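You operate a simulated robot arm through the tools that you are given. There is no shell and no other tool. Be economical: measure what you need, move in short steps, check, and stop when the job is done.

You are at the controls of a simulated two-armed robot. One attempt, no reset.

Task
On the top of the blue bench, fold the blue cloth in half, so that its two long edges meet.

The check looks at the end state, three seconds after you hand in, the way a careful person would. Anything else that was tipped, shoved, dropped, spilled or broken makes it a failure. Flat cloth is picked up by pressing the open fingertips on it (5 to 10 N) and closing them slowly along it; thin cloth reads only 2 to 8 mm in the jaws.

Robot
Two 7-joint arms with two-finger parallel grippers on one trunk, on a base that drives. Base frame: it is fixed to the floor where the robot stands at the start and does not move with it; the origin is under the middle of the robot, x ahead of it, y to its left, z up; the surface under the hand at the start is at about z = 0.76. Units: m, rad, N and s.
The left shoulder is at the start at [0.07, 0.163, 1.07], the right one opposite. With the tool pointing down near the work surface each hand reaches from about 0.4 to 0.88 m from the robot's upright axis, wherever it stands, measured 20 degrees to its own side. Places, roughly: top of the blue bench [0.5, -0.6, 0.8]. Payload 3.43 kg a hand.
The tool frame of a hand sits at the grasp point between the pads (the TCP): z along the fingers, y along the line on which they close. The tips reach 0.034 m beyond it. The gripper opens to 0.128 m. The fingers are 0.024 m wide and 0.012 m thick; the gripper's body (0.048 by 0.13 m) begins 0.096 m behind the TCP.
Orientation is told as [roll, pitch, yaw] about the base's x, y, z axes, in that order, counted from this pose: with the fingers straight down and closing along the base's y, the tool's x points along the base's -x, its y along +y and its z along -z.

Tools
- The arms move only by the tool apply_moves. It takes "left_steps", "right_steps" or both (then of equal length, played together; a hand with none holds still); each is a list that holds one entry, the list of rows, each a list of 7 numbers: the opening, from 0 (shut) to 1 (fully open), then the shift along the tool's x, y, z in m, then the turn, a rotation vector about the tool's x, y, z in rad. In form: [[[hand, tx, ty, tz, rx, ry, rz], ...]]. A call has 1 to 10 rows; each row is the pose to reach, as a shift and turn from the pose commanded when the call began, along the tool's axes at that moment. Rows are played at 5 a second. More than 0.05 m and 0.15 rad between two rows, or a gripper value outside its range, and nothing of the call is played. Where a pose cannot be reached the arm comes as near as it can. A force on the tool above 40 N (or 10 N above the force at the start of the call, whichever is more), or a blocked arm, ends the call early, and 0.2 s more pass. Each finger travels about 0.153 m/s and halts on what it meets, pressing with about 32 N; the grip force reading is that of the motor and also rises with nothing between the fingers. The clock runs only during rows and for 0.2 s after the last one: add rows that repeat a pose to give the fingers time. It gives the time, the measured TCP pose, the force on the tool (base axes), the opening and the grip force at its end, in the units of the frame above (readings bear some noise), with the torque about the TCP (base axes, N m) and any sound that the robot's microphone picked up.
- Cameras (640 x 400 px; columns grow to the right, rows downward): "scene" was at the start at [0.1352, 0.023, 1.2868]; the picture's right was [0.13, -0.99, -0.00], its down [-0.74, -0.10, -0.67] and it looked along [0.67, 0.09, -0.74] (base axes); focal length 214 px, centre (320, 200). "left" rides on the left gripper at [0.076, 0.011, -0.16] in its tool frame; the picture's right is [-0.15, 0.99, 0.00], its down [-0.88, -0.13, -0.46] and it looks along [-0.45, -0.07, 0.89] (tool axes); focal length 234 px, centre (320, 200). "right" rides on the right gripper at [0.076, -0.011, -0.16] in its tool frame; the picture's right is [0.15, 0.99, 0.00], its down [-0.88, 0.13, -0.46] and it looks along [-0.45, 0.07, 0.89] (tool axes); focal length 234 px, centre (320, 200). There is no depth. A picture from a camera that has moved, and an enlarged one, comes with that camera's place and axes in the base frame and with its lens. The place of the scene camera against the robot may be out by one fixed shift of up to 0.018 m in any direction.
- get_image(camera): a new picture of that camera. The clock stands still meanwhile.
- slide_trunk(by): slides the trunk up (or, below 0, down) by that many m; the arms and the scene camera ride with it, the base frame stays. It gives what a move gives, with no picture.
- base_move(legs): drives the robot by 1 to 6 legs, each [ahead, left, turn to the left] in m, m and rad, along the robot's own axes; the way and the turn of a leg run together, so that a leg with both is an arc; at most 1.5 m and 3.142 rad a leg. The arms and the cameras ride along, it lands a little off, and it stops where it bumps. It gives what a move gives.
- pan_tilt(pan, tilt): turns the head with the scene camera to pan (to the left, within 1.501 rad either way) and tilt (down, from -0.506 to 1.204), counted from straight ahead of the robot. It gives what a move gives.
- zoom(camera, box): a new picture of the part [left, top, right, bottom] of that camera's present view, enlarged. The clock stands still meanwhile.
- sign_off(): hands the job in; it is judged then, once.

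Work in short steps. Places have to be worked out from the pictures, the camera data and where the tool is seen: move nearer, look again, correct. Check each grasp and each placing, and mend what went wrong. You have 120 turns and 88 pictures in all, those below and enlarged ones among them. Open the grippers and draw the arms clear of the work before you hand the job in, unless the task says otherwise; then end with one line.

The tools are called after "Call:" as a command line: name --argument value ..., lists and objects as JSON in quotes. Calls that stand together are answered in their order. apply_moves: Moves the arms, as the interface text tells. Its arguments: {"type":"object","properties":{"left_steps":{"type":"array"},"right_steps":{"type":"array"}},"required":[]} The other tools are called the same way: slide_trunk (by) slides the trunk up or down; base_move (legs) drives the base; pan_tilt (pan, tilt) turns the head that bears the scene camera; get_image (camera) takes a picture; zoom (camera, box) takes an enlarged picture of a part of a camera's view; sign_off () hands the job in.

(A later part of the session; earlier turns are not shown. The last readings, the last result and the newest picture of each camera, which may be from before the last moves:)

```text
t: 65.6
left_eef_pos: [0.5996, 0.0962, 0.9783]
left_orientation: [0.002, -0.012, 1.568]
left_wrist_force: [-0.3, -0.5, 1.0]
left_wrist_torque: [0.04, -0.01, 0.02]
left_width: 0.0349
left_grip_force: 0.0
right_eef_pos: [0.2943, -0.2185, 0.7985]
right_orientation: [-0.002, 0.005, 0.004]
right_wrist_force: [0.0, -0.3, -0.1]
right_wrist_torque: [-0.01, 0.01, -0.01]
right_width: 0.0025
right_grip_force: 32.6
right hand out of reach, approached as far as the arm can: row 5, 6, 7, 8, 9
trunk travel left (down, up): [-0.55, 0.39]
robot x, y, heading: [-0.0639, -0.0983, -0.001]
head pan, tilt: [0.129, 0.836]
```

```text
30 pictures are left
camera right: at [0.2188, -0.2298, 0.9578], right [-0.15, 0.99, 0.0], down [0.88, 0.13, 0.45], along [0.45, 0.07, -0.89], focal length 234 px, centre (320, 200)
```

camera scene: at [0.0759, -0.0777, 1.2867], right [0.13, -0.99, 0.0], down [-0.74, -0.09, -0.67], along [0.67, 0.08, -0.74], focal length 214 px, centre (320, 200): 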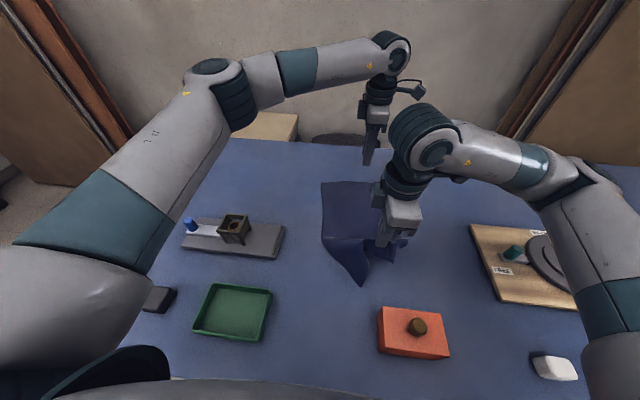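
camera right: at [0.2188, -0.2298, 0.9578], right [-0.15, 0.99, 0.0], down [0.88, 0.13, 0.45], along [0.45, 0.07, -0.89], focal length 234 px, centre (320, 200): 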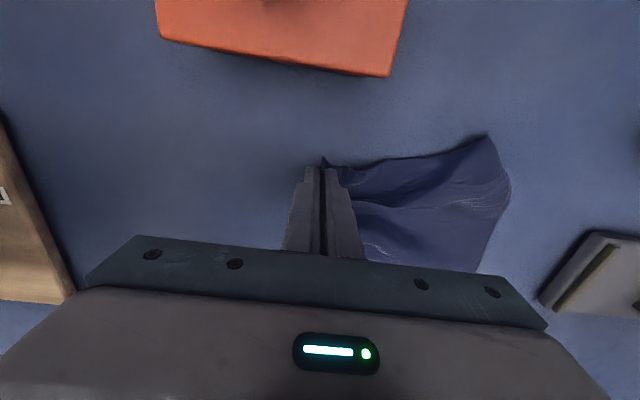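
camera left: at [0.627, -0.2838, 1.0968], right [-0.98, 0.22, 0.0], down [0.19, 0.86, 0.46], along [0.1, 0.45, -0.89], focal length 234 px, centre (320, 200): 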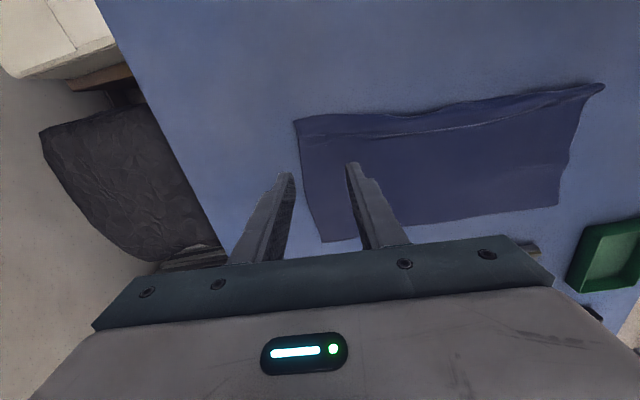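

Much better: the near edge is spread; corner D is at ≈(.24,−.09) and needs pulling to +y. Release C with spread and go to D.

Call:
apply_moves --right_steps '[[[0.06, 0, 0, 0.001, 0, 0, 0], [0.14, 0, 0, 0.002, 0, 0, 0], [0.22, 0, 0, 0.002, 0, 0, 0], [0.3, 0, 0, 0.002, 0, 0, 0], [0.3, 0, 0, -0.02, 0, 0, 0], [0.3, 0, 0, -0.05, 0, 0, 0], [0.3, 0, 0.03, -0.08, 0, 0, 0], [0.3, 0, 0.07, -0.09, 0, 0, 0], [0.3, 0, 0.11, -0.09, 0, 0, 0], [0.3, 0, 0.12, -0.09, 0, 0, 0]]]'

Call:
base_move --legs '[[-0.03, 0, 0]]'

Call:
get_image --camera "right"

```text
t: 67.8
left_eef_pos: [0.6009, 0.0957, 0.9781]
left_orientation: [0.004, -0.01, 1.566]
left_wrist_force: [0.3, 0.4, -0.1]
left_wrist_torque: [0.02, 0.02, -0.02]
left_width: 0.0346
left_grip_force: 0.0
right_eef_pos: [0.2932, -0.1006, 0.8876]
right_orientation: [-0.001, 0.0, 0.003]
right_wrist_force: [0.1, -0.4, -0.3]
right_wrist_torque: [0.02, 0.01, -0.02]
right_width: 0.0385
right_grip_force: 0.0
trunk travel left (down, up): [-0.55, 0.39]
robot x, y, heading: [-0.0645, -0.0996, -0.002]
head pan, tilt: [0.129, 0.836]
```

```text
t: 68.7
left_eef_pos: [0.5715, 0.0963, 0.9785]
left_orientation: [0.001, -0.011, 1.567]
left_wrist_force: [0.0, 0.1, 0.7]
left_wrist_torque: [0.01, -0.03, -0.01]
left_width: 0.0346
left_grip_force: 0.1
right_eef_pos: [0.2645, -0.1007, 0.8879]
right_orientation: [0.0, -0.002, 0.003]
right_wrist_force: [0.2, 0.7, 0.1]
right_wrist_torque: [0.01, -0.05, 0.03]
right_width: 0.0385
right_grip_force: 0.1
trunk travel left (down, up): [-0.55, 0.39]
robot x, y, heading: [-0.093, -0.1018, -0.005]
head pan, tilt: [0.129, 0.836]
```

```text
29 pictures are left
camera right: at [0.1883, -0.1115, 1.0486], right [-0.15, 0.99, 0.0], down [0.88, 0.13, 0.46], along [0.45, 0.07, -0.89], focal length 234 px, centre (320, 200)
```

right: 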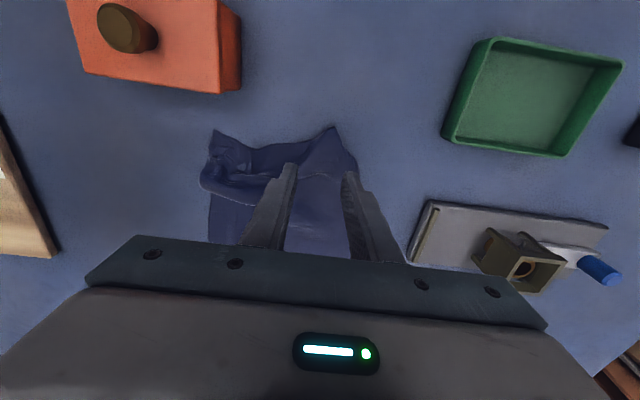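

D's tip is at (.236,−.088). Move to pinch at (.265,−.080), press.

Call:
apply_moves --right_steps '[[[0.3, 0, 0.02, 0.02, 0, 0, 0], [0.3, 0, 0.02, 0.05, 0, 0, 0], [0.3, 0, 0.02, 0.08, 0, 0, 0], [0.3, 0, 0.02, 0.09, 0, 0, 0], [0.3, 0, 0.02, 0.0925, 0, 0, 0], [0.3, 0, 0.02, 0.0925, 0, 0, 0]]]'

```text
t: 70.1
left_eef_pos: [0.5709, 0.0953, 0.978]
left_orientation: [0.002, -0.008, 1.568]
left_wrist_force: [0.2, -0.2, -0.3]
left_wrist_torque: [0.03, 0.02, -0.02]
left_width: 0.0344
left_grip_force: 0.2
right_eef_pos: [0.2667, -0.0797, 0.7974]
right_orientation: [-0.001, 0.001, 0.004]
right_wrist_force: [0.5, -1.0, 0.7]
right_wrist_torque: [0.0, -0.01, -0.04]
right_width: 0.0384
right_grip_force: 0.0
trunk travel left (down, up): [-0.55, 0.39]
robot x, y, heading: [-0.0831, -0.0997, -0.005]
head pan, tilt: [0.129, 0.836]
```

Call:
apply_moves --right_steps '[[[0.3, 0, 0, 0.0018, 0, 0, 0], [0.27, 0, 0, 0.0024, 0, 0, 0], [0.23, 0, 0, 0.0024, 0, 0, 0], [0.19, 0, 0, 0.0024, 0, 0, 0], [0.15, 0, 0, 0.0024, 0, 0, 0], [0.11, 0, 0, 0.0022, 0, 0, 0], [0.07, 0, 0, 0.002, 0, 0, 0], [0.03, 0, 0, 0.002, 0, 0, 0], [0, 0, 0, 0.002, 0, 0, 0], [0, 0, 0, 0.002, 0, 0, 0]]]'

```text
t: 72.3
left_eef_pos: [0.5691, 0.0971, 0.9802]
left_orientation: [-0.002, -0.011, 1.568]
left_wrist_force: [-0.6, -0.4, -0.1]
left_wrist_torque: [0.0, -0.02, -0.02]
left_width: 0.0345
left_grip_force: 0.0
right_eef_pos: [0.2638, -0.0798, 0.795]
right_orientation: [0.0, -0.002, 0.005]
right_wrist_force: [-1.5, 7.0, 39.1]
right_wrist_torque: [0.35, -0.15, 0.03]
right_width: 0.0034
right_grip_force: 32.5
trunk travel left (down, up): [-0.55, 0.39]
robot x, y, heading: [-0.0898, -0.1009, -0.005]
head pan, tilt: [0.129, 0.836]
```

Gripped (3.4 mm). Lift and pull D to +y 5 cm and +x 3 cm.

Call:
apply_moves --right_steps '[[[0, 0, 0.003, -0.02, 0, 0, 0], [0, -0.005, 0.01, -0.03, 0, 0, 0], [0, -0.01, 0.02, -0.035, 0, 0, 0], [0, -0.017, 0.032, -0.035, 0, 0, 0], [0, -0.024, 0.042, -0.025, 0, 0, 0], [0, -0.028, 0.05, -0.014, 0, 0, 0], [0, -0.03, 0.054, -0.005, 0, 0, 0], [0, -0.03, 0.054, -0.003, 0, 0, 0]]]'

Call:
get_image --camera "right"

```text
t: 74.1
left_eef_pos: [0.5718, 0.0947, 0.9785]
left_orientation: [0.003, -0.009, 1.568]
left_wrist_force: [-0.5, -0.1, 0.0]
left_wrist_torque: [0.01, 0.02, -0.03]
left_width: 0.0343
left_grip_force: 0.1
right_eef_pos: [0.2944, -0.0274, 0.7967]
right_orientation: [-0.002, 0.0, 0.005]
right_wrist_force: [0.8, 0.7, 1.8]
right_wrist_torque: [0.03, -0.02, -0.02]
right_width: 0.0031
right_grip_force: 31.8
trunk travel left (down, up): [-0.55, 0.39]
robot x, y, heading: [-0.094, -0.0995, -0.004]
head pan, tilt: [0.129, 0.836]
```

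```text
28 pictures are left
camera right: at [0.2176, -0.0375, 0.9571], right [-0.15, 0.99, 0.0], down [0.88, 0.13, 0.46], along [0.45, 0.07, -0.89], focal length 234 px, centre (320, 200)
```

right: 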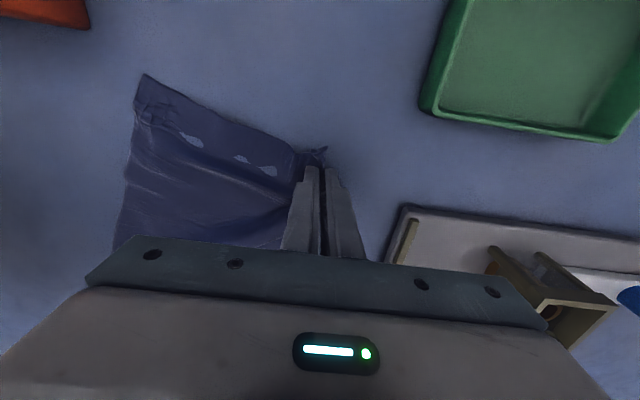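

The near edge is opening out well. Release with a spread, retreat to −y side, and view the whole.

Call:
apply_moves --right_steps '[[[0.06, 0, 0, 0, 0, 0, 0], [0.15, 0, 0, 0.0005, 0, 0, 0], [0.25, 0, 0, 0.0005, 0, 0, 0], [0.35, 0, 0, 0.0005, 0, 0, 0], [0.35, 0, 0, -0.03, 0, 0, 0], [0.35, 0, -0.02, -0.07, 0, 0, 0], [0.35, 0, -0.06, -0.1, 0, 0, 0], [0.35, 0, -0.105, -0.11, 0, 0, 0], [0.35, 0, -0.15, -0.12, 0, 0, 0], [0.35, 0, -0.195, -0.13, 0, 0, 0]]]'

Call:
zoom --camera "scene" --box '[240, 130, 460, 284]'

Call:
get_image --camera "right"

```text
t: 76.3
left_eef_pos: [0.5709, 0.0942, 0.9792]
left_orientation: [0.001, -0.013, 1.567]
left_wrist_force: [0.3, -0.2, 0.5]
left_wrist_torque: [0.06, -0.02, -0.04]
left_width: 0.0347
left_grip_force: 0.1
right_eef_pos: [0.2951, -0.2228, 0.9296]
right_orientation: [0.002, -0.001, 0.003]
right_wrist_force: [0.4, -0.5, 0.4]
right_wrist_torque: [0.01, 0.0, -0.01]
right_width: 0.0449
right_grip_force: 0.0
trunk travel left (down, up): [-0.55, 0.39]
robot x, y, heading: [-0.0895, -0.1002, -0.001]
head pan, tilt: [0.129, 0.836]
```

```text
2.60 times, centred on (350, 207) of scene
camera zoom: at [0.0457, -0.0797, 1.2869], right [0.13, -0.99, 0.0], down [-0.74, -0.09, -0.67], along [0.67, 0.09, -0.74], focal length 557 px, centre (242, 182)
```

zoom: 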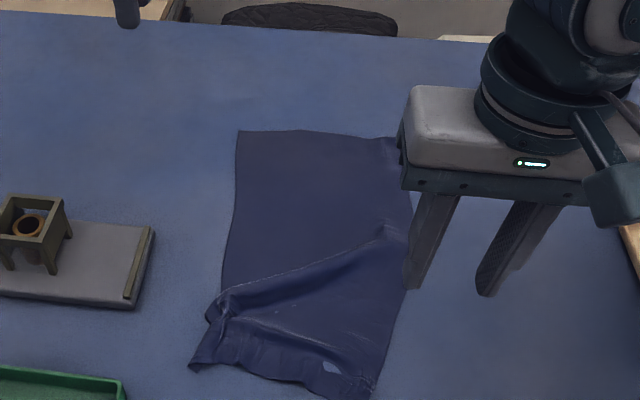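

```text
26 pictures are left
camera right: at [0.2189, -0.2351, 1.0887], right [-0.15, 0.99, 0.0], down [0.88, 0.13, 0.46], along [0.45, 0.07, -0.89], focal length 234 px, centre (320, 200)
```

right: 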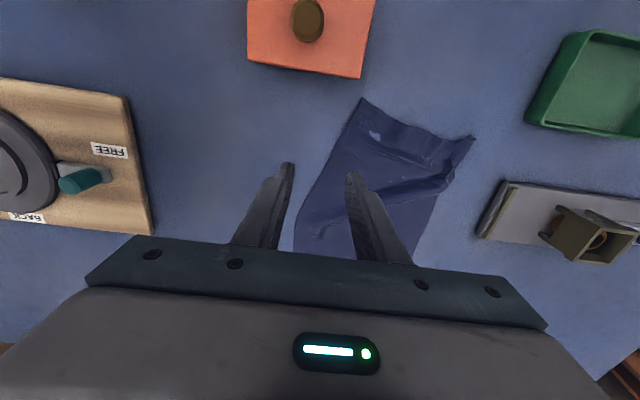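

Nearly flat; a diagonal ridge remains that shortens the cloth (D≈(.262,−.014), A≈(.61,−.011), C≈(.256,−.18), B≈(.63,−.236)). Next: pinch A (left) and D (right) along x and stretch the left edge. Move over them with yaw 90°.

Call:
apply_moves --left_steps '[[[0.3, 0.014, -0.002, 0, 0, 0, 0], [0.3, 0.028, -0.004, 0.01, 0, 0, 0], [0.3, 0.042, -0.006, 0.02, 0, 0, 0], [0.3, 0.056, -0.008, 0.03, 0, 0, 0], [0.3, 0.07, -0.01, 0.04, 0, 0, 0], [0.3, 0.084, -0.012, 0.05, 0, 0, 0], [0.3, 0.098, -0.014, 0.06, 0, 0, 0], [0.3, 0.112, -0.016, 0.07, 0, 0, 0], [0.3, 0.125, -0.019, 0.08, 0, 0, 0], [0.3, 0.134, -0.019, 0.09, 0, 0, 0]]]' --right_steps '[[[0.3, 0, 0.017, 0, 0, 0, -0.15], [0.3, 0, 0.034, 0, 0, 0, -0.3], [0.3, 0, 0.051, 0, 0, 0, -0.45], [0.3, 0, 0.068, 0, 0, 0, -0.6], [0.3, 0, 0.085, 0, 0, 0, -0.75], [0.3, 0.002, 0.102, 0.01, 0, 0, -0.9], [0.3, 0.004, 0.12, 0.02, 0, 0, -1.05], [0.3, 0.006, 0.138, 0.03, 0, 0, -1.2], [0.3, 0.008, 0.156, 0.04, 0, 0, -1.35], [0.3, 0.008, 0.173, 0.05, 0, 0, -1.5]]]'

Call:
get_image --camera "left"

Call:
get_image --camera "right"

```text
t: 78.5
left_eef_pos: [0.5886, -0.0378, 0.8866]
left_orientation: [0.002, -0.009, 1.566]
left_wrist_force: [0.1, 0.2, -0.1]
left_wrist_torque: [0.02, 0.0, -0.04]
left_width: 0.0384
left_grip_force: 0.0
right_eef_pos: [0.2869, -0.0469, 0.8763]
right_orientation: [0.0, -0.001, 1.505]
right_wrist_force: [-0.2, -0.9, -0.4]
right_wrist_torque: [0.01, -0.01, 0.0]
right_width: 0.0383
right_grip_force: 0.1
trunk travel left (down, up): [-0.55, 0.39]
robot x, y, heading: [-0.0911, -0.0993, -0.005]
head pan, tilt: [0.129, 0.836]
```

```text
25 pictures are left
camera left: at [0.5784, -0.1146, 1.0463], right [-0.99, 0.15, 0.0], down [0.13, 0.88, 0.46], along [0.07, 0.46, -0.89], focal length 234 px, centre (320, 200)
```

left: 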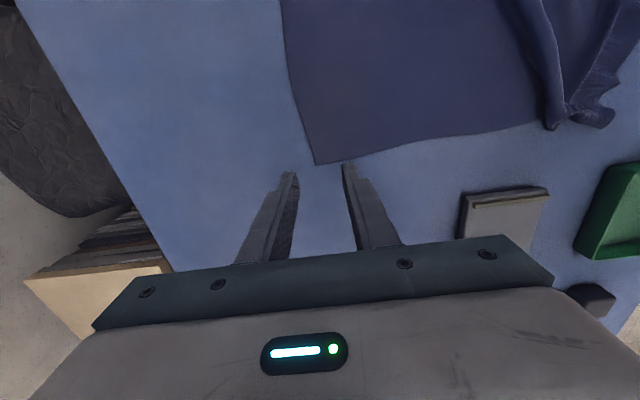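

```text
24 pictures are left
camera right: at [0.2927, -0.1242, 1.0366], right [-1.0, -0.08, 0.0], down [-0.07, 0.89, 0.46], along [-0.04, 0.45, -0.89], focal length 234 px, centre (320, 200)
```

right: 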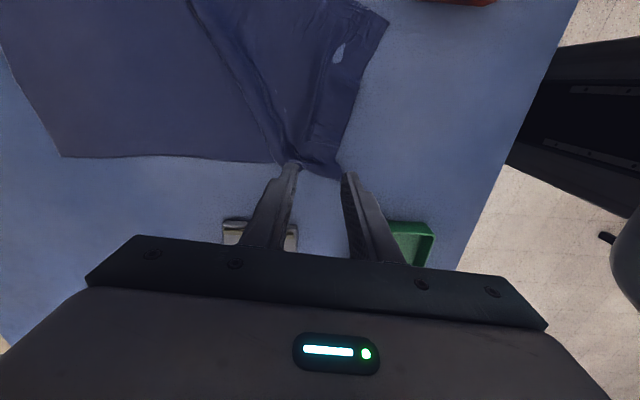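

A is at (.598,−.020), D at (.257,−.018). Descend both onto them.

Call:
apply_moves --left_steps '[[[0.3, -0.002, 0.007, 0.03, 0, 0, 0], [0.3, -0.003, 0.0136, 0.06, 0, 0, 0], [0.3, -0.003, 0.0136, 0.08, 0, 0, 0], [0.3, -0.003, 0.0136, 0.0885, 0, 0, 0], [0.3, -0.003, 0.0136, 0.0905, 0, 0, 0], [0.3, -0.003, 0.0136, 0.0905, 0, 0, 0]]]' --right_steps '[[[0.3, -0.005, 0.003, 0.03, 0, 0, -0.03], [0.3, -0.0096, 0.0067, 0.055, 0, 0, -0.07], [0.3, -0.0096, 0.0067, 0.072, 0, 0, -0.07], [0.3, -0.0096, 0.0067, 0.0785, 0, 0, -0.07], [0.3, -0.0096, 0.0067, 0.0805, 0, 0, -0.07], [0.3, -0.0096, 0.0067, 0.0805, 0, 0, -0.07]]]'

```text
t: 79.9
left_eef_pos: [0.5751, -0.0338, 0.7962]
left_orientation: [0.001, -0.012, 1.567]
left_wrist_force: [0.5, 0.1, 0.5]
left_wrist_torque: [-0.01, 0.01, -0.04]
left_width: 0.0386
left_grip_force: 0.0
right_eef_pos: [0.2803, -0.0396, 0.7982]
right_orientation: [0.0, 0.0, 1.574]
right_wrist_force: [-0.6, 0.8, 3.6]
right_wrist_torque: [-0.01, -0.11, -0.01]
right_width: 0.0385
right_grip_force: 0.1
trunk travel left (down, up): [-0.55, 0.39]
robot x, y, heading: [-0.0911, -0.1068, -0.003]
head pan, tilt: [0.129, 0.836]
```

Press left 1.5 mm more, right 1.2 mm more, and close slowly.

Call:
apply_moves --left_steps '[[[0.3, 0, 0, 0.001, 0, 0, 0], [0.27, 0, 0, 0.0017, 0, 0, 0], [0.23, 0, 0, 0.0017, 0, 0, 0], [0.19, 0, 0, 0.0017, 0, 0, 0], [0.15, 0, 0, 0.0017, 0, 0, 0], [0.11, 0, 0, 0.0017, 0, 0, 0], [0.07, 0, 0, 0.0017, 0, 0, 0], [0.03, 0, 0, 0.0015, 0, 0, 0], [0, 0, 0, 0.0015, 0, 0, 0], [0, 0, 0, 0.0015, 0, 0, 0]]]' --right_steps '[[[0.3, 0, 0, 0.0006, 0, 0, 0], [0.27, 0, 0, 0.001, 0, 0, 0], [0.23, 0, 0, 0.0012, 0, 0, 0], [0.19, 0, 0, 0.0012, 0, 0, 0], [0.15, 0, 0, 0.0012, 0, 0, 0], [0.11, 0, 0, 0.0012, 0, 0, 0], [0.07, 0, 0, 0.0012, 0, 0, 0], [0.03, 0, 0, 0.0012, 0, 0, 0], [0, 0, 0, 0.0012, 0, 0, 0], [0, 0, 0, 0.0012, 0, 0, 0]]]'

```text
t: 82.1
left_eef_pos: [0.575, -0.0336, 0.7969]
left_orientation: [-0.001, -0.009, 1.57]
left_wrist_force: [0.3, -0.4, 0.2]
left_wrist_torque: [0.04, -0.01, -0.03]
left_width: 0.0
left_grip_force: 31.8
right_eef_pos: [0.2811, -0.0387, 0.7972]
right_orientation: [-0.002, -0.001, 1.573]
right_wrist_force: [8.6, -0.2, 39.1]
right_wrist_torque: [0.14, -0.64, -0.02]
right_width: 0.0032
right_grip_force: 31.6
trunk travel left (down, up): [-0.55, 0.39]
robot x, y, heading: [-0.0861, -0.1, -0.01]
head pan, tilt: [0.129, 0.836]
```

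Right holds; left missed (no pressure). Reopen left, and press deeper while reading the force.

Call:
apply_moves --left_steps '[[[0.15, 0, 0, -0.002, 0, 0, 0], [0.3, 0, 0, -0.002, 0, 0, 0], [0.3, 0, 0, 0.001, 0, 0, 0], [0.3, 0, 0, 0.002, 0, 0, 0], [0.3, 0, 0, 0.002, 0, 0, 0]]]'

```text
t: 83.3
left_eef_pos: [0.5759, -0.0336, 0.7954]
left_orientation: [-0.004, -0.012, 1.568]
left_wrist_force: [0.6, -0.8, 12.6]
left_wrist_torque: [0.04, 0.31, 0.01]
left_width: 0.0378
left_grip_force: 0.1
right_eef_pos: [0.2782, -0.0389, 0.7982]
right_orientation: [-0.002, -0.001, 1.574]
right_wrist_force: [7.0, 0.4, 34.6]
right_wrist_torque: [0.13, -0.58, -0.03]
right_width: 0.0029
right_grip_force: 31.7
trunk travel left (down, up): [-0.55, 0.39]
robot x, y, heading: [-0.0905, -0.1007, -0.008]
head pan, tilt: [0.129, 0.836]
```

12.6 N but uneven (tilt −0.012). Correct the tilt and close.

Call:
apply_moves --left_steps '[[[0.3, 0, 0, 0, -0.012, 0, 0], [0.27, 0, 0, 0, -0.012, 0, 0], [0.23, 0, 0, 0, -0.012, 0, 0], [0.19, 0, 0, 0, -0.012, 0, 0], [0.15, 0, 0, 0, -0.012, 0, 0], [0.11, 0, 0, 0, -0.012, 0, 0], [0.07, 0, 0, 0, -0.012, 0, 0], [0.03, 0, 0, 0, -0.012, 0, 0], [0, 0, 0, 0, -0.012, 0, 0], [0, 0, 0, 0, -0.012, 0, 0]]]'

```text
t: 85.5
left_eef_pos: [0.5739, -0.0326, 0.7955]
left_orientation: [0.01, -0.01, 1.57]
left_wrist_force: [-0.8, -1.1, 22.7]
left_wrist_torque: [-0.02, 0.14, 0.06]
left_width: 0.0024
left_grip_force: 31.8
right_eef_pos: [0.2777, -0.0388, 0.7965]
right_orientation: [-0.003, 0.0, 1.572]
right_wrist_force: [3.9, 3.0, 25.5]
right_wrist_torque: [0.2, -0.31, 0.01]
right_width: 0.0028
right_grip_force: 32.5
trunk travel left (down, up): [-0.55, 0.39]
robot x, y, heading: [-0.0882, -0.098, -0.005]
head pan, tilt: [0.129, 0.836]
```

Both hold. Lift 8 mm and stretch apart ~2 cm (left edge between the pinches should be ~.313 long).

Call:
apply_moves --left_steps '[[[0, 0, 0, -0.006, 0, 0, 0], [0, 0, -0.006, -0.01, 0, 0, 0], [0, 0, -0.012, -0.01, 0, 0, 0], [0, 0, -0.018, -0.01, 0, 0, 0], [0, 0, -0.022, -0.01, 0, 0, 0], [0, 0, -0.022, -0.01, 0, 0, 0]]]' --right_steps '[[[0, 0, 0, -0.006, 0, 0, 0], [0, 0, 0, -0.01, 0, 0, 0], [0, 0, 0, -0.01, 0, 0, 0], [0, 0, 0, -0.01, 0, 0, 0], [0, 0, 0, -0.01, 0, 0, 0], [0, 0, 0, -0.01, 0, 0, 0]]]'

Call:
get_image --camera "left"

```text
t: 86.9
left_eef_pos: [0.5985, -0.034, 0.8032]
left_orientation: [0.015, -0.009, 1.567]
left_wrist_force: [0.1, -0.5, -0.3]
left_wrist_torque: [-0.01, -0.02, 0.01]
left_width: 0.0021
left_grip_force: 31.4
right_eef_pos: [0.2808, -0.0388, 0.8057]
right_orientation: [0.0, 0.0, 1.571]
right_wrist_force: [-0.3, -0.1, 0.1]
right_wrist_torque: [0.02, -0.04, 0.01]
right_width: 0.0022
right_grip_force: 32.3
trunk travel left (down, up): [-0.55, 0.39]
robot x, y, heading: [-0.0887, -0.1016, -0.006]
head pan, tilt: [0.129, 0.836]
```

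```text
23 pictures are left
camera left: at [0.5894, -0.11, 0.9612], right [-0.99, 0.15, 0.02], down [0.14, 0.88, 0.46], along [0.06, 0.46, -0.89], focal length 234 px, centre (320, 200)
```

left: 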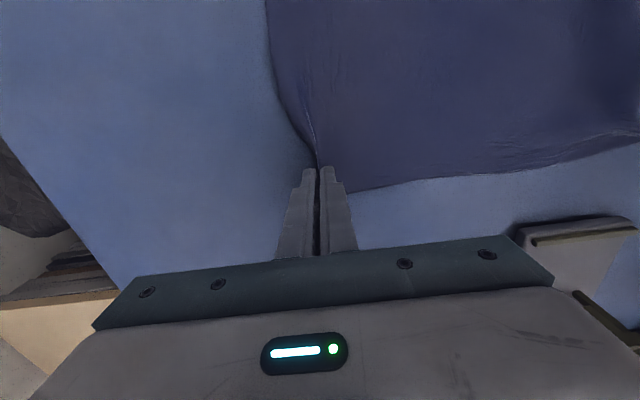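

Edge is nearly straight, no tension yet. Stretch 2 cm more, checking force.

Call:
apply_moves --left_steps '[[[0, 0, -0.006, 0, 0, 0, 0], [0, 0, -0.012, 0, 0, 0, 0], [0, 0, -0.017, 0, 0, 0, 0], [0, 0, -0.02, 0, 0, 0, 0], [0, 0, -0.02, 0.005, 0, 0, 0]]]' --right_steps '[[[0, 0, 0, 0, 0, 0, 0], [0, 0, 0, 0, 0, 0, 0], [0, 0, 0, 0, 0, 0, 0], [0, 0, 0, 0, 0, 0, 0], [0, 0, 0, 0.005, 0, 0, 0]]]'

Call:
get_image --camera "right"

```text
t: 88.1
left_eef_pos: [0.6176, -0.0334, 0.7974]
left_orientation: [0.014, -0.01, 1.568]
left_wrist_force: [-4.2, 0.4, -0.2]
left_wrist_torque: [0.0, 0.16, 0.0]
left_width: 0.0025
left_grip_force: 31.7
right_eef_pos: [0.2809, -0.0389, 0.8015]
right_orientation: [0.0, 0.0, 1.574]
right_wrist_force: [3.9, 0.8, -0.4]
right_wrist_torque: [0.01, -0.14, -0.05]
right_width: 0.0031
right_grip_force: 32.1
trunk travel left (down, up): [-0.55, 0.39]
robot x, y, heading: [-0.0853, -0.1018, -0.008]
head pan, tilt: [0.129, 0.836]
```

```text
22 pictures are left
camera right: at [0.2919, -0.1142, 0.961], right [-0.99, -0.15, 0.0], down [-0.13, 0.88, 0.46], along [-0.07, 0.45, -0.89], focal length 234 px, centre (320, 200)
```

right: 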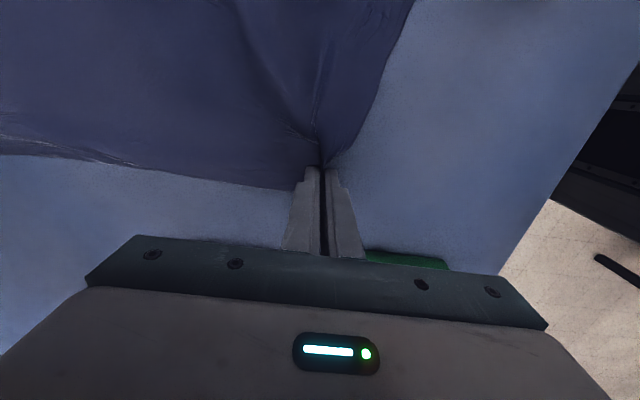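

Taut at 4 N, both corners neat. Release with spread, lift, and move over to the right edge.

Call:
apply_moves --left_steps '[[[0.06, 0, 0, 0.001, 0, 0, 0], [0.15, 0, 0, 0.001, 0, 0, 0], [0.25, 0, 0, 0.001, 0, 0, 0], [0.32, 0, 0, 0.001, 0, 0, 0], [0.32, 0, 0, -0.02, 0, 0, 0], [0.32, 0, 0, -0.055, 0, 0, 0], [0.32, 0.045, 0, -0.07, 0, 0, 0], [0.32, 0.09, 0, -0.08, 0, 0, 0], [0.32, 0.135, 0, -0.08, 0, 0, 0], [0.32, 0.175, 0, -0.08, 0, 0, 0]]]' --right_steps '[[[0.06, 0, 0, 0.003, 0, 0, 0], [0.15, 0, 0, 0.004, 0, 0, 0], [0.25, 0, 0, 0.004, 0, 0, 0], [0.32, 0, 0, 0.004, 0, 0, 0], [0.32, 0, 0, -0.02, 0, 0, 0], [0.32, 0, 0, -0.055, 0, 0, 0], [0.32, 0.04, 0, -0.07, 0, 0, 0], [0.32, 0.08, 0, -0.08, 0, 0, 0], [0.32, 0.12, 0, -0.08, 0, 0, 0], [0.32, 0.15, 0, -0.08, 0, 0, 0]]]'

Call:
get_image --camera "left"

Call:
get_image --camera "right"

```text
t: 90.3
left_eef_pos: [0.6182, -0.212, 0.8756]
left_orientation: [0.01, -0.012, 1.567]
left_wrist_force: [0.5, -0.8, -0.5]
left_wrist_torque: [0.04, -0.01, -0.02]
left_width: 0.0411
left_grip_force: 0.0
right_eef_pos: [0.2794, -0.1908, 0.88]
right_orientation: [0.0, -0.001, 1.572]
right_wrist_force: [-1.0, 0.5, -0.1]
right_wrist_torque: [0.02, 0.0, -0.03]
right_width: 0.041
right_grip_force: 0.0
trunk travel left (down, up): [-0.55, 0.39]
robot x, y, heading: [-0.0906, -0.0994, -0.001]
head pan, tilt: [0.129, 0.836]
```

```text
21 pictures are left
camera left: at [0.6097, -0.289, 1.0344], right [-0.99, 0.15, 0.01], down [0.14, 0.87, 0.46], along [0.06, 0.46, -0.89], focal length 234 px, centre (320, 200)
```

left: 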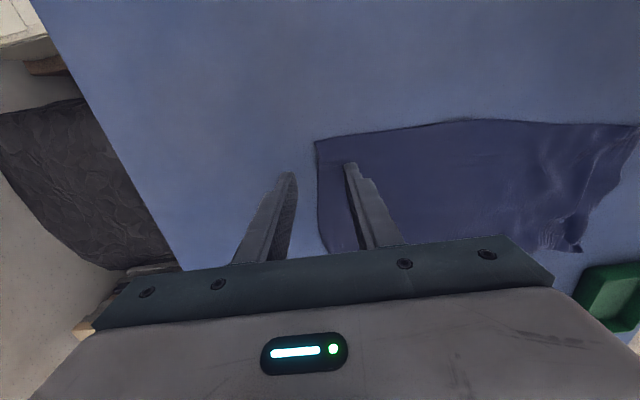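

```text
20 pictures are left
camera right: at [0.2902, -0.2664, 1.0393], right [-0.99, -0.15, 0.0], down [-0.13, 0.88, 0.46], along [-0.07, 0.45, -0.89], focal length 234 px, centre (320, 200)
```

right: 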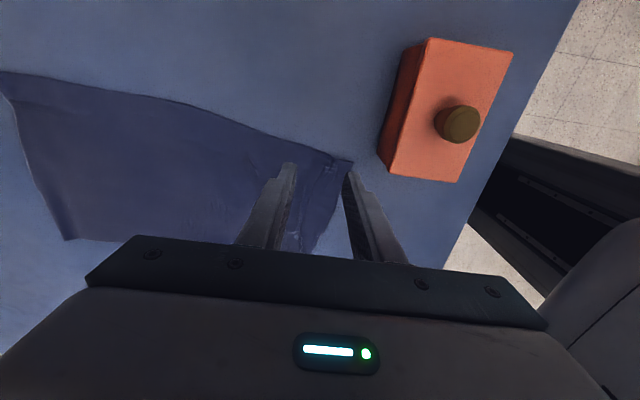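

Cloth is flat again: B≈(.620,−.223), mid edge ≈−.221, corner C≈(.237,−.186) still pulled in ~4 cm. Descend on B (left) and C (right) for corner pinches along x.

Call:
apply_moves --left_steps '[[[0.3, -0.002, 0.01, 0.03, 0.011, 0.011, 0], [0.3, -0.004, 0.02, 0.055, 0.011, 0.011, 0], [0.3, -0.004, 0.02, 0.07, 0.011, 0.011, 0], [0.3, -0.004, 0.02, 0.078, 0.011, 0.011, 0], [0.3, -0.004, 0.02, 0.0805, 0.011, 0.011, 0], [0.3, -0.004, 0.02, 0.0805, 0.011, 0.011, 0]]]' --right_steps '[[[0.3, -0.005, 0.01, 0.03, 0, 0, 0], [0.3, -0.011, 0.019, 0.055, 0, 0, 0], [0.3, -0.011, 0.019, 0.073, 0, 0, 0], [0.3, -0.011, 0.019, 0.081, 0, 0, 0], [0.3, -0.011, 0.019, 0.084, 0, 0, 0], [0.3, -0.011, 0.019, 0.084, 0, 0, 0]]]'

```text
t: 91.7
left_eef_pos: [0.5967, -0.2046, 0.7954]
left_orientation: [0.001, -0.001, 1.567]
left_wrist_force: [-0.6, -0.9, 0.6]
left_wrist_torque: [0.03, -0.02, 0.01]
left_width: 0.0381
left_grip_force: 0.0
right_eef_pos: [0.2613, -0.1775, 0.7967]
right_orientation: [-0.001, 0.0, 1.573]
right_wrist_force: [-0.4, -0.4, -0.5]
right_wrist_torque: [-0.03, 0.02, 0.0]
right_width: 0.0386
right_grip_force: 0.1
trunk travel left (down, up): [-0.55, 0.39]
robot x, y, heading: [-0.0833, -0.1026, -0.003]
head pan, tilt: [0.129, 0.836]
```

Near contact. Small y tweak and press 1.2 mm to read the force.

Call:
apply_moves --left_steps '[[[0.3, 0.003, 0, 0, 0, 0, 0], [0.3, 0.003, 0, 0.001, 0, 0, 0], [0.3, 0.003, 0, 0.0012, 0, 0, 0]]]' --right_steps '[[[0.3, 0.003, 0, 0, 0, 0, 0], [0.3, 0.003, 0, 0.001, 0, 0, 0], [0.3, 0.003, 0, 0.0012, 0, 0, 0]]]'

```text
t: 92.5
left_eef_pos: [0.5977, -0.2084, 0.7948]
left_orientation: [0.001, 0.001, 1.566]
left_wrist_force: [0.1, 0.7, 8.2]
left_wrist_torque: [-0.03, 0.04, -0.01]
left_width: 0.0383
left_grip_force: 0.1
right_eef_pos: [0.2608, -0.1809, 0.7961]
right_orientation: [-0.002, 0.0, 1.573]
right_wrist_force: [0.1, -0.8, 0.4]
right_wrist_torque: [0.0, -0.03, 0.0]
right_width: 0.0384
right_grip_force: 0.1
trunk travel left (down, up): [-0.55, 0.39]
robot x, y, heading: [-0.0894, -0.0997, -0.002]
head pan, tilt: [0.129, 0.836]
```

Left at 8 N; right needs ~1.2 mm more. Then close both slowly.

Call:
apply_moves --left_steps '[[[0.3, 0, 0, 0.0002, 0, 0, 0], [0.3, 0, 0, 0.0003, 0, 0, 0], [0.26, 0, 0, 0.0003, 0, 0, 0], [0.21, 0, 0, 0.0003, 0, 0, 0], [0.17, 0, 0, 0.0003, 0, 0, 0], [0.12, 0, 0, 0.0003, 0, 0, 0], [0.08, 0, 0, 0.0002, 0, 0, 0], [0.04, 0, 0, 0.0002, 0, 0, 0], [0, 0, 0, 0.0002, 0, 0, 0], [0, 0, 0, 0.0002, 0, 0, 0]]]' --right_steps '[[[0.3, 0, 0, 0.0012, 0, 0, 0], [0.3, 0, 0, 0.0018, 0, 0, 0], [0.26, 0, 0, 0.0018, 0, 0, 0], [0.21, 0, 0, 0.0018, 0, 0, 0], [0.17, 0, 0, 0.0018, 0, 0, 0], [0.12, 0, 0, 0.0018, 0, 0, 0], [0.08, 0, 0, 0.0018, 0, 0, 0], [0.04, 0, 0, 0.0018, 0, 0, 0], [0, 0, 0, 0.0018, 0, 0, 0], [0, 0, 0, 0.0018, 0, 0, 0]]]'

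```text
t: 94.6
left_eef_pos: [0.5949, -0.2082, 0.7971]
left_orientation: [0.005, 0.003, 1.564]
left_wrist_force: [-10.7, 1.4, 10.6]
left_wrist_torque: [0.0, 0.36, -0.01]
left_width: 0.0025
left_grip_force: 31.7
right_eef_pos: [0.2623, -0.1798, 0.7948]
right_orientation: [-0.01, -0.001, 1.569]
right_wrist_force: [9.7, -1.9, 12.3]
right_wrist_torque: [0.01, -0.31, -0.06]
right_width: 0.0024
right_grip_force: 31.7
trunk travel left (down, up): [-0.55, 0.39]
robot x, y, heading: [-0.0874, -0.097, -0.0]
head pan, tilt: [0.129, 0.836]
stopped in row 10 (right hand): the force on the tool passed its limit at 40 N (the readings are from after the stop); the commanded pose is now the measured one
```

Both gripped, edge taut (~10 N along x). Now lift ~1 cm and pull C out to −y by 4 cm to flatten the near end (left moves 1 cm).

Call:
apply_moves --left_steps '[[[0, 0, 0.002, -0.006, 0, 0, 0], [0, 0.002, 0.003, -0.008, 0, 0, 0], [0, 0.004, 0.003, -0.008, 0, 0, 0], [0, 0.006, 0.003, -0.008, 0, 0, 0], [0, 0.008, 0.003, -0.008, 0, 0, 0], [0, 0.008, 0.003, -0.008, 0, 0, 0]]]' --right_steps '[[[0, 0, 0, -0.008, 0, 0, 0], [0, 0.01, 0, -0.01, 0, 0, 0], [0, 0.02, 0, -0.01, 0, 0, 0], [0, 0.03, 0, -0.01, 0, 0, 0], [0, 0.04, 0, -0.01, 0, 0, 0], [0, 0.04, 0, -0.01, 0, 0, 0]]]'

Call:
get_image --camera "right"

Call:
get_image --camera "left"

```text
t: 96.0
left_eef_pos: [0.5929, -0.2153, 0.8038]
left_orientation: [0.003, 0.0, 1.566]
left_wrist_force: [-2.7, -0.1, -0.2]
left_wrist_torque: [-0.01, 0.13, 0.01]
left_width: 0.0024
left_grip_force: 32.4
right_eef_pos: [0.2667, -0.2184, 0.8048]
right_orientation: [0.002, 0.002, 1.571]
right_wrist_force: [2.7, -0.7, -0.3]
right_wrist_torque: [0.02, -0.08, -0.01]
right_width: 0.0024
right_grip_force: 31.9
right hand out of reach, approached as far as the arm can: row 5, 6
trunk travel left (down, up): [-0.55, 0.39]
robot x, y, heading: [-0.0912, -0.1024, -0.0]
head pan, tilt: [0.129, 0.836]
```

```text
19 pictures are left
camera right: at [0.2772, -0.2943, 0.9644], right [-0.99, -0.15, 0.0], down [-0.13, 0.88, 0.46], along [-0.07, 0.45, -0.89], focal length 234 px, centre (320, 200)
```

right: 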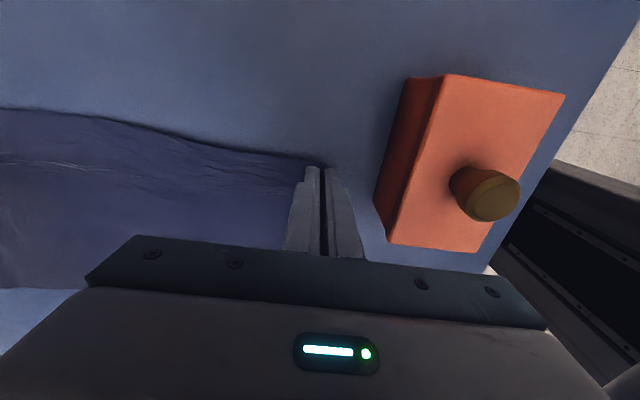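

```text
18 pictures are left
camera left: at [0.5829, -0.2909, 0.9617], right [-0.99, 0.15, 0.0], down [0.14, 0.88, 0.45], along [0.06, 0.45, -0.89], focal length 234 px, centre (320, 200)
```

left: 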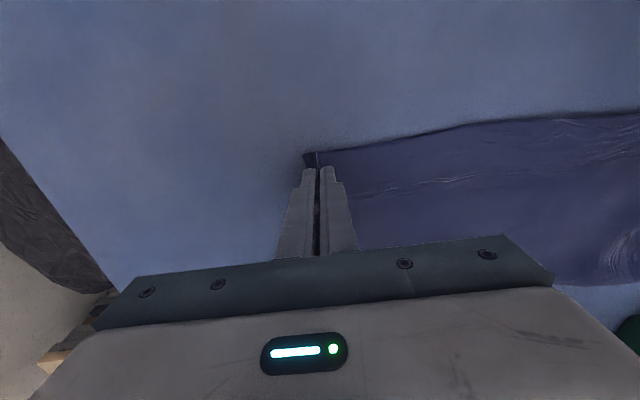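

Good, but the pads overlap the edge by ~2 cm, which would become a reversed strip when folded. I'll set down, release with spread, and re-grip with only ~8 mm overlap; also back the base 4 cm for right-hand reach.

Call:
apply_moves --left_steps '[[[0, 0, 0, 0.006, 0, 0, 0], [0.06, 0, 0, 0.0075, 0, 0, 0], [0.15, 0, 0, 0.008, 0, 0, 0], [0.25, 0, 0, 0.008, 0, 0, 0], [0.3, 0, 0, 0.008, 0, 0, 0], [0.3, 0, 0, -0.01, 0, 0, 0], [0.3, 0, 0, -0.05, 0, 0, 0], [0.3, 0, 0, -0.05, 0, 0, 0]]]' --right_steps '[[[0, 0, 0, 0.006, 0, 0, 0], [0.06, 0, 0, 0.008, 0, 0, 0], [0.15, 0, 0, 0.009, 0, 0, 0], [0.25, 0, 0, 0.009, 0, 0, 0], [0.3, 0, 0, 0.009, 0, 0, 0], [0.3, 0, 0, -0.01, 0, 0, 0], [0.3, 0, 0, -0.05, 0, 0, 0], [0.3, 0, 0, -0.05, 0, 0, 0]]]'

Call:
base_move --legs '[[-0.04, 0, 0]]'

Call:
get_image --camera "right"

Call:
get_image --camera "left"

```text
t: 97.8
left_eef_pos: [0.595, -0.2166, 0.8494]
left_orientation: [0.006, 0.0, 1.565]
left_wrist_force: [-0.2, 0.6, 0.2]
left_wrist_torque: [-0.02, -0.01, 0.01]
left_width: 0.0385
left_grip_force: 0.1
right_eef_pos: [0.2663, -0.2174, 0.8559]
right_orientation: [0.001, 0.001, 1.571]
right_wrist_force: [0.4, 0.4, 0.0]
right_wrist_torque: [0.02, -0.01, 0.01]
right_width: 0.0385
right_grip_force: 0.0
trunk travel left (down, up): [-0.55, 0.39]
robot x, y, heading: [-0.0921, -0.102, -0.002]
head pan, tilt: [0.129, 0.836]
```

```text
t: 98.7
left_eef_pos: [0.5541, -0.2164, 0.8498]
left_orientation: [0.003, 0.0, 1.566]
left_wrist_force: [-0.2, -0.4, 1.3]
left_wrist_torque: [-0.01, -0.02, 0.01]
left_width: 0.0384
left_grip_force: 0.1
right_eef_pos: [0.2264, -0.2175, 0.8546]
right_orientation: [-0.003, 0.0, 1.569]
right_wrist_force: [0.3, 1.0, 0.3]
right_wrist_torque: [-0.03, -0.02, 0.02]
right_width: 0.0385
right_grip_force: 0.0
trunk travel left (down, up): [-0.55, 0.39]
robot x, y, heading: [-0.1276, -0.1039, -0.005]
head pan, tilt: [0.129, 0.836]
```

```text
17 pictures are left
camera right: at [0.2372, -0.2928, 1.0142], right [-0.99, -0.15, 0.0], down [-0.13, 0.88, 0.46], along [-0.07, 0.45, -0.89], focal length 234 px, centre (320, 200)
```

right: 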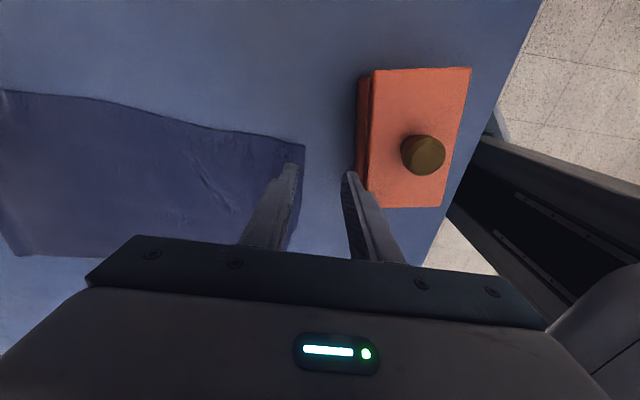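

```text
16 pictures are left
camera left: at [0.5437, -0.2911, 1.0105], right [-0.99, 0.15, 0.0], down [0.14, 0.88, 0.45], along [0.07, 0.45, -0.89], focal length 234 px, centre (320, 200)
```

left: 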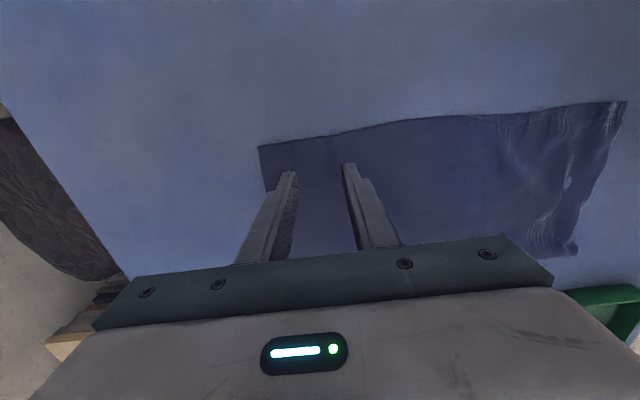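

Corners now: A(.613,−.018), D(.235,−.039), B(.617,−.237), C(.244,−.228). Re-position for edge-only pinches: right (.266,−.233), left (.595,−.241); move sideways first (red box nearby), then down.

Call:
apply_moves --left_steps '[[[0.3, 0.012, -0.02, 0, 0, 0, 0], [0.3, 0.0246, -0.041, 0, 0, 0, 0], [0.3, 0.0246, -0.041, 0.02, 0, 0, 0], [0.3, 0.0246, -0.041, 0.04, 0, 0, 0], [0.3, 0.0246, -0.041, 0.05, 0, 0, 0], [0.3, 0.0246, -0.041, 0.0545, 0, 0, 0], [0.3, 0.0246, -0.041, 0.0545, 0, 0, 0]]]' --right_steps '[[[0.3, 0.007, -0.02, 0, 0, 0, 0], [0.3, 0.0155, -0.0396, 0, 0, 0, 0], [0.3, 0.0155, -0.0396, 0.02, 0, 0, 0], [0.3, 0.0155, -0.0396, 0.04, 0, 0, 0], [0.3, 0.0155, -0.0396, 0.053, 0, 0, 0], [0.3, 0.0155, -0.0396, 0.059, 0, 0, 0], [0.3, 0.0155, -0.0396, 0.059, 0, 0, 0]]]'

```text
t: 100.2
left_eef_pos: [0.5955, -0.2407, 0.7963]
left_orientation: [0.003, -0.001, 1.567]
left_wrist_force: [-0.3, 1.4, 2.6]
left_wrist_torque: [0.02, -0.05, 0.03]
left_width: 0.0385
left_grip_force: 0.1
right_eef_pos: [0.2662, -0.232, 0.7958]
right_orientation: [-0.001, -0.001, 1.57]
right_wrist_force: [0.4, 0.7, 2.6]
right_wrist_torque: [0.02, -0.02, -0.01]
right_width: 0.0385
right_grip_force: 0.2
trunk travel left (down, up): [-0.55, 0.39]
robot x, y, heading: [-0.1255, -0.0978, -0.005]
head pan, tilt: [0.129, 0.836]
```

Both at light contact (2.6 N). Press ~0.6 mm more and close slowly.

Call:
apply_moves --left_steps '[[[0.3, 0, 0, 0.0005, 0, 0, 0], [0.3, 0, 0, 0.0008, 0, 0, 0], [0.26, 0, 0, 0.0008, 0, 0, 0], [0.21, 0, 0, 0.0008, 0, 0, 0], [0.17, 0, 0, 0.0007, 0, 0, 0], [0.12, 0, 0, 0.0006, 0, 0, 0], [0.08, 0, 0, 0.0004, 0, 0, 0], [0.04, 0, 0, 0.0002, 0, 0, 0], [0, 0, 0, 0.0002, 0, 0, 0], [0, 0, 0, 0.0002, 0, 0, 0]]]' --right_steps '[[[0.3, 0, 0, 0.0005, 0, 0, 0], [0.3, 0, 0, 0.0008, 0, 0, 0], [0.26, 0, 0, 0.0008, 0, 0, 0], [0.21, 0, 0, 0.0008, 0, 0, 0], [0.17, 0, 0, 0.0007, 0, 0, 0], [0.12, 0, 0, 0.0006, 0, 0, 0], [0.08, 0, 0, 0.0004, 0, 0, 0], [0.04, 0, 0, 0.0002, 0, 0, 0], [0, 0, 0, 0.0002, 0, 0, 0], [0, 0, 0, 0.0002, 0, 0, 0]]]'

```text
t: 102.5
left_eef_pos: [0.5955, -0.2402, 0.797]
left_orientation: [0.005, -0.001, 1.564]
left_wrist_force: [-1.7, -0.4, 0.0]
left_wrist_torque: [0.01, 0.1, 0.04]
left_width: 0.002
left_grip_force: 31.7
right_eef_pos: [0.2665, -0.2327, 0.7947]
right_orientation: [-0.002, 0.001, 1.569]
right_wrist_force: [3.6, -0.2, 10.3]
right_wrist_torque: [0.11, -0.15, -0.04]
right_width: 0.0023
right_grip_force: 31.5
trunk travel left (down, up): [-0.55, 0.39]
robot x, y, heading: [-0.1329, -0.1008, -0.001]
head pan, tilt: [0.129, 0.836]
```

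Both hold the edge. Fold: carry both over in an arc to land just short of the left edge (right to y≈−.053, left to ≈−.034), stopping ~1 cm above.

Call:
apply_moves --left_steps '[[[0, -0.005, 0, -0.029, 0, 0, 0], [0, -0.02, 0, -0.054, 0, 0, 0], [0, -0.042, 0, -0.075, 0, 0, 0], [0, -0.071, 0, -0.088, 0, 0, 0], [0, -0.103, 0, -0.09, 0, 0, 0], [0, -0.135, 0, -0.085, 0, 0, 0], [0, -0.164, 0, -0.07, 0, 0, 0], [0, -0.187, 0, -0.05, 0, 0, 0], [0, -0.201, 0, -0.03, 0, 0, 0], [0, -0.206, 0, -0.014, 0, 0, 0]]]' --right_steps '[[[0, -0.004, 0, -0.029, 0, 0, 0], [0, -0.0175, 0, -0.054, 0, 0, 0], [0, -0.037, 0, -0.075, 0, 0, 0], [0, -0.062, 0, -0.088, 0, 0, 0], [0, -0.09, 0, -0.09, 0, 0, 0], [0, -0.118, 0, -0.085, 0, 0, 0], [0, -0.143, 0, -0.07, 0, 0, 0], [0, -0.163, 0, -0.05, 0, 0, 0], [0, -0.176, 0, -0.03, 0, 0, 0], [0, -0.18, 0, -0.014, 0, 0, 0]]]'

Call:
get_image --camera "right"

Call:
get_image --camera "left"

```text
t: 104.7
left_eef_pos: [0.5966, -0.0364, 0.8106]
left_orientation: [0.005, 0.0, 1.566]
left_wrist_force: [-5.1, -0.6, -1.1]
left_wrist_torque: [-0.01, 0.17, 0.04]
left_width: 0.0017
left_grip_force: 31.9
right_eef_pos: [0.265, -0.052, 0.8072]
right_orientation: [0.0, 0.0, 1.571]
right_wrist_force: [4.5, 0.2, 1.1]
right_wrist_torque: [0.05, -0.17, -0.03]
right_width: 0.0019
right_grip_force: 31.8
trunk travel left (down, up): [-0.55, 0.39]
robot x, y, heading: [-0.1321, -0.0986, -0.003]
head pan, tilt: [0.129, 0.836]
```

```text
15 pictures are left
camera right: at [0.2766, -0.1284, 0.9669], right [-0.99, -0.15, 0.0], down [-0.13, 0.88, 0.46], along [-0.07, 0.45, -0.89], focal length 234 px, centre (320, 200)
```

right: 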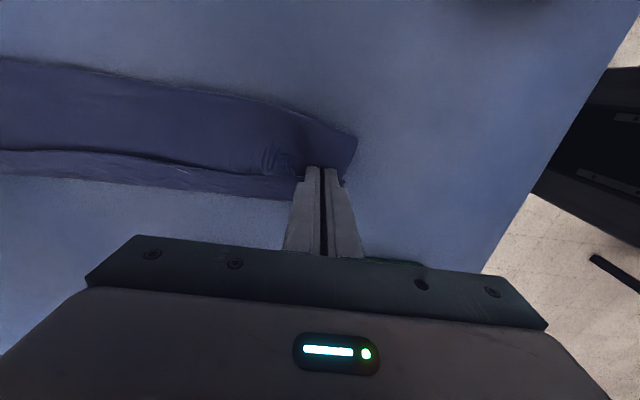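

```text
14 pictures are left
camera left: at [0.5861, -0.11, 0.9694], right [-0.99, 0.15, 0.0], down [0.14, 0.88, 0.45], along [0.06, 0.45, -0.89], focal length 234 px, centre (320, 200)
```

left: 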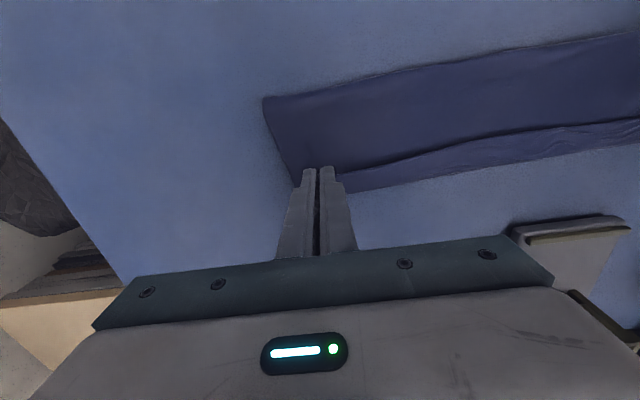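

A clean fold this time, with the lower edge showing ~2–3 cm beyond the top edge. Extend a bit +y (right 1.6 cm, left 1 cm) while lowering almost to the table.

Call:
apply_moves --left_steps '[[[0, -0.004, 0, 0.002, 0, 0, 0], [0, -0.008, 0, 0.004, 0, 0, 0], [0, -0.01, 0, 0.008, 0, 0, 0], [0, -0.01, 0, 0.011, 0, 0, 0], [0, -0.01, 0, 0.011, 0, 0, 0]]]' --right_steps '[[[0, -0.006, 0, 0.002, 0, 0, 0], [0, -0.012, 0, 0.004, 0, 0, 0], [0, -0.016, 0, 0.007, 0, 0, 0], [0, -0.016, 0, 0.009, 0, 0, 0], [0, -0.016, 0, 0.009, 0, 0, 0]]]'

Call:
get_image --camera "left"

```text
t: 105.8
left_eef_pos: [0.5959, -0.0251, 0.7991]
left_orientation: [0.007, -0.001, 1.566]
left_wrist_force: [-3.3, -0.7, 0.2]
left_wrist_torque: [-0.01, 0.13, 0.03]
left_width: 0.0021
left_grip_force: 31.9
right_eef_pos: [0.2657, -0.0354, 0.7995]
right_orientation: [0.0, 0.0, 1.57]
right_wrist_force: [3.5, 0.1, 0.4]
right_wrist_torque: [0.01, -0.17, -0.02]
right_width: 0.0019
right_grip_force: 31.7
trunk travel left (down, up): [-0.55, 0.39]
robot x, y, heading: [-0.1304, -0.1025, -0.003]
head pan, tilt: [0.129, 0.836]
```

```text
13 pictures are left
camera left: at [0.5859, -0.0998, 0.9581], right [-0.99, 0.15, 0.0], down [0.14, 0.88, 0.45], along [0.06, 0.45, -0.89], focal length 234 px, centre (320, 200)
```

left: 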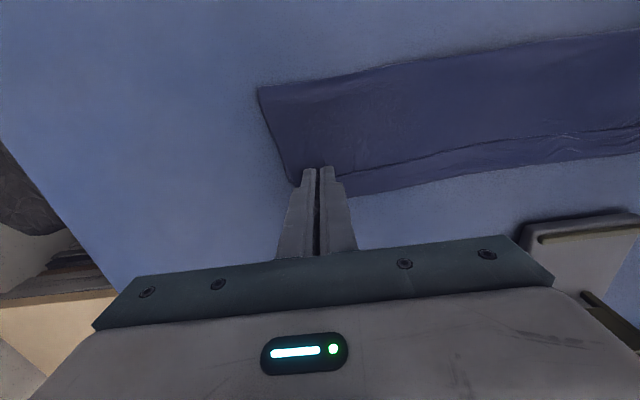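

The top edge is still ~2.5 cm short in the middle, ~1 cm at the hands. Lift 1.5 cm, go 2 cm further +y, and lower again.

Call:
apply_moves --left_steps '[[[0, 0, 0, -0.012, 0, 0, 0], [0, -0.005, -0.002, -0.018, 0, 0, 0], [0, -0.012, -0.003, -0.018, 0, 0, 0], [0, -0.018, -0.003, -0.016, 0, 0, 0], [0, -0.02, -0.003, -0.01, 0, 0, 0], [0, -0.02, -0.003, -0.004, 0, 0, 0], [0, -0.02, -0.003, 0, 0, 0, 0], [0, -0.02, -0.003, 0, 0, 0, 0]]]' --right_steps '[[[0, 0, 0, -0.012, 0, 0, 0], [0, -0.005, 0.0, -0.018, 0, 0, 0], [0, -0.012, 0.0, -0.018, 0, 0, 0], [0, -0.018, 0.0, -0.016, 0, 0, 0], [0, -0.02, 0.0, -0.01, 0, 0, 0], [0, -0.02, 0.0, -0.004, 0, 0, 0], [0, -0.02, 0.0, 0, 0, 0, 0], [0, -0.02, 0.0, 0, 0, 0, 0]]]'

Call:
get_image --camera "left"

```text
t: 107.7
left_eef_pos: [0.5999, -0.0037, 0.7994]
left_orientation: [0.006, -0.001, 1.567]
left_wrist_force: [-6.4, 0.1, 0.3]
left_wrist_torque: [0.01, 0.23, 0.08]
left_width: 0.0022
left_grip_force: 32.1
right_eef_pos: [0.2667, -0.0173, 0.7993]
right_orientation: [-0.002, 0.0, 1.57]
right_wrist_force: [6.7, -0.1, 0.9]
right_wrist_torque: [0.03, -0.24, -0.04]
right_width: 0.0021
right_grip_force: 32.0
trunk travel left (down, up): [-0.55, 0.39]
robot x, y, heading: [-0.1291, -0.1019, -0.006]
head pan, tilt: [0.129, 0.836]
```

```text
12 pictures are left
camera left: at [0.5897, -0.0797, 0.9576], right [-0.99, 0.15, 0.0], down [0.14, 0.88, 0.45], along [0.06, 0.45, -0.89], focal length 234 px, centre (320, 200)
```

left: 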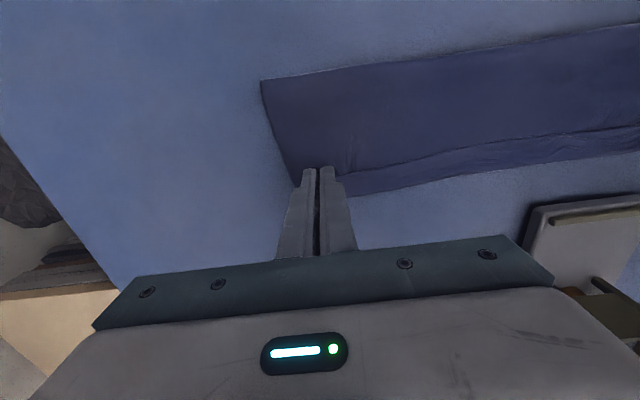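

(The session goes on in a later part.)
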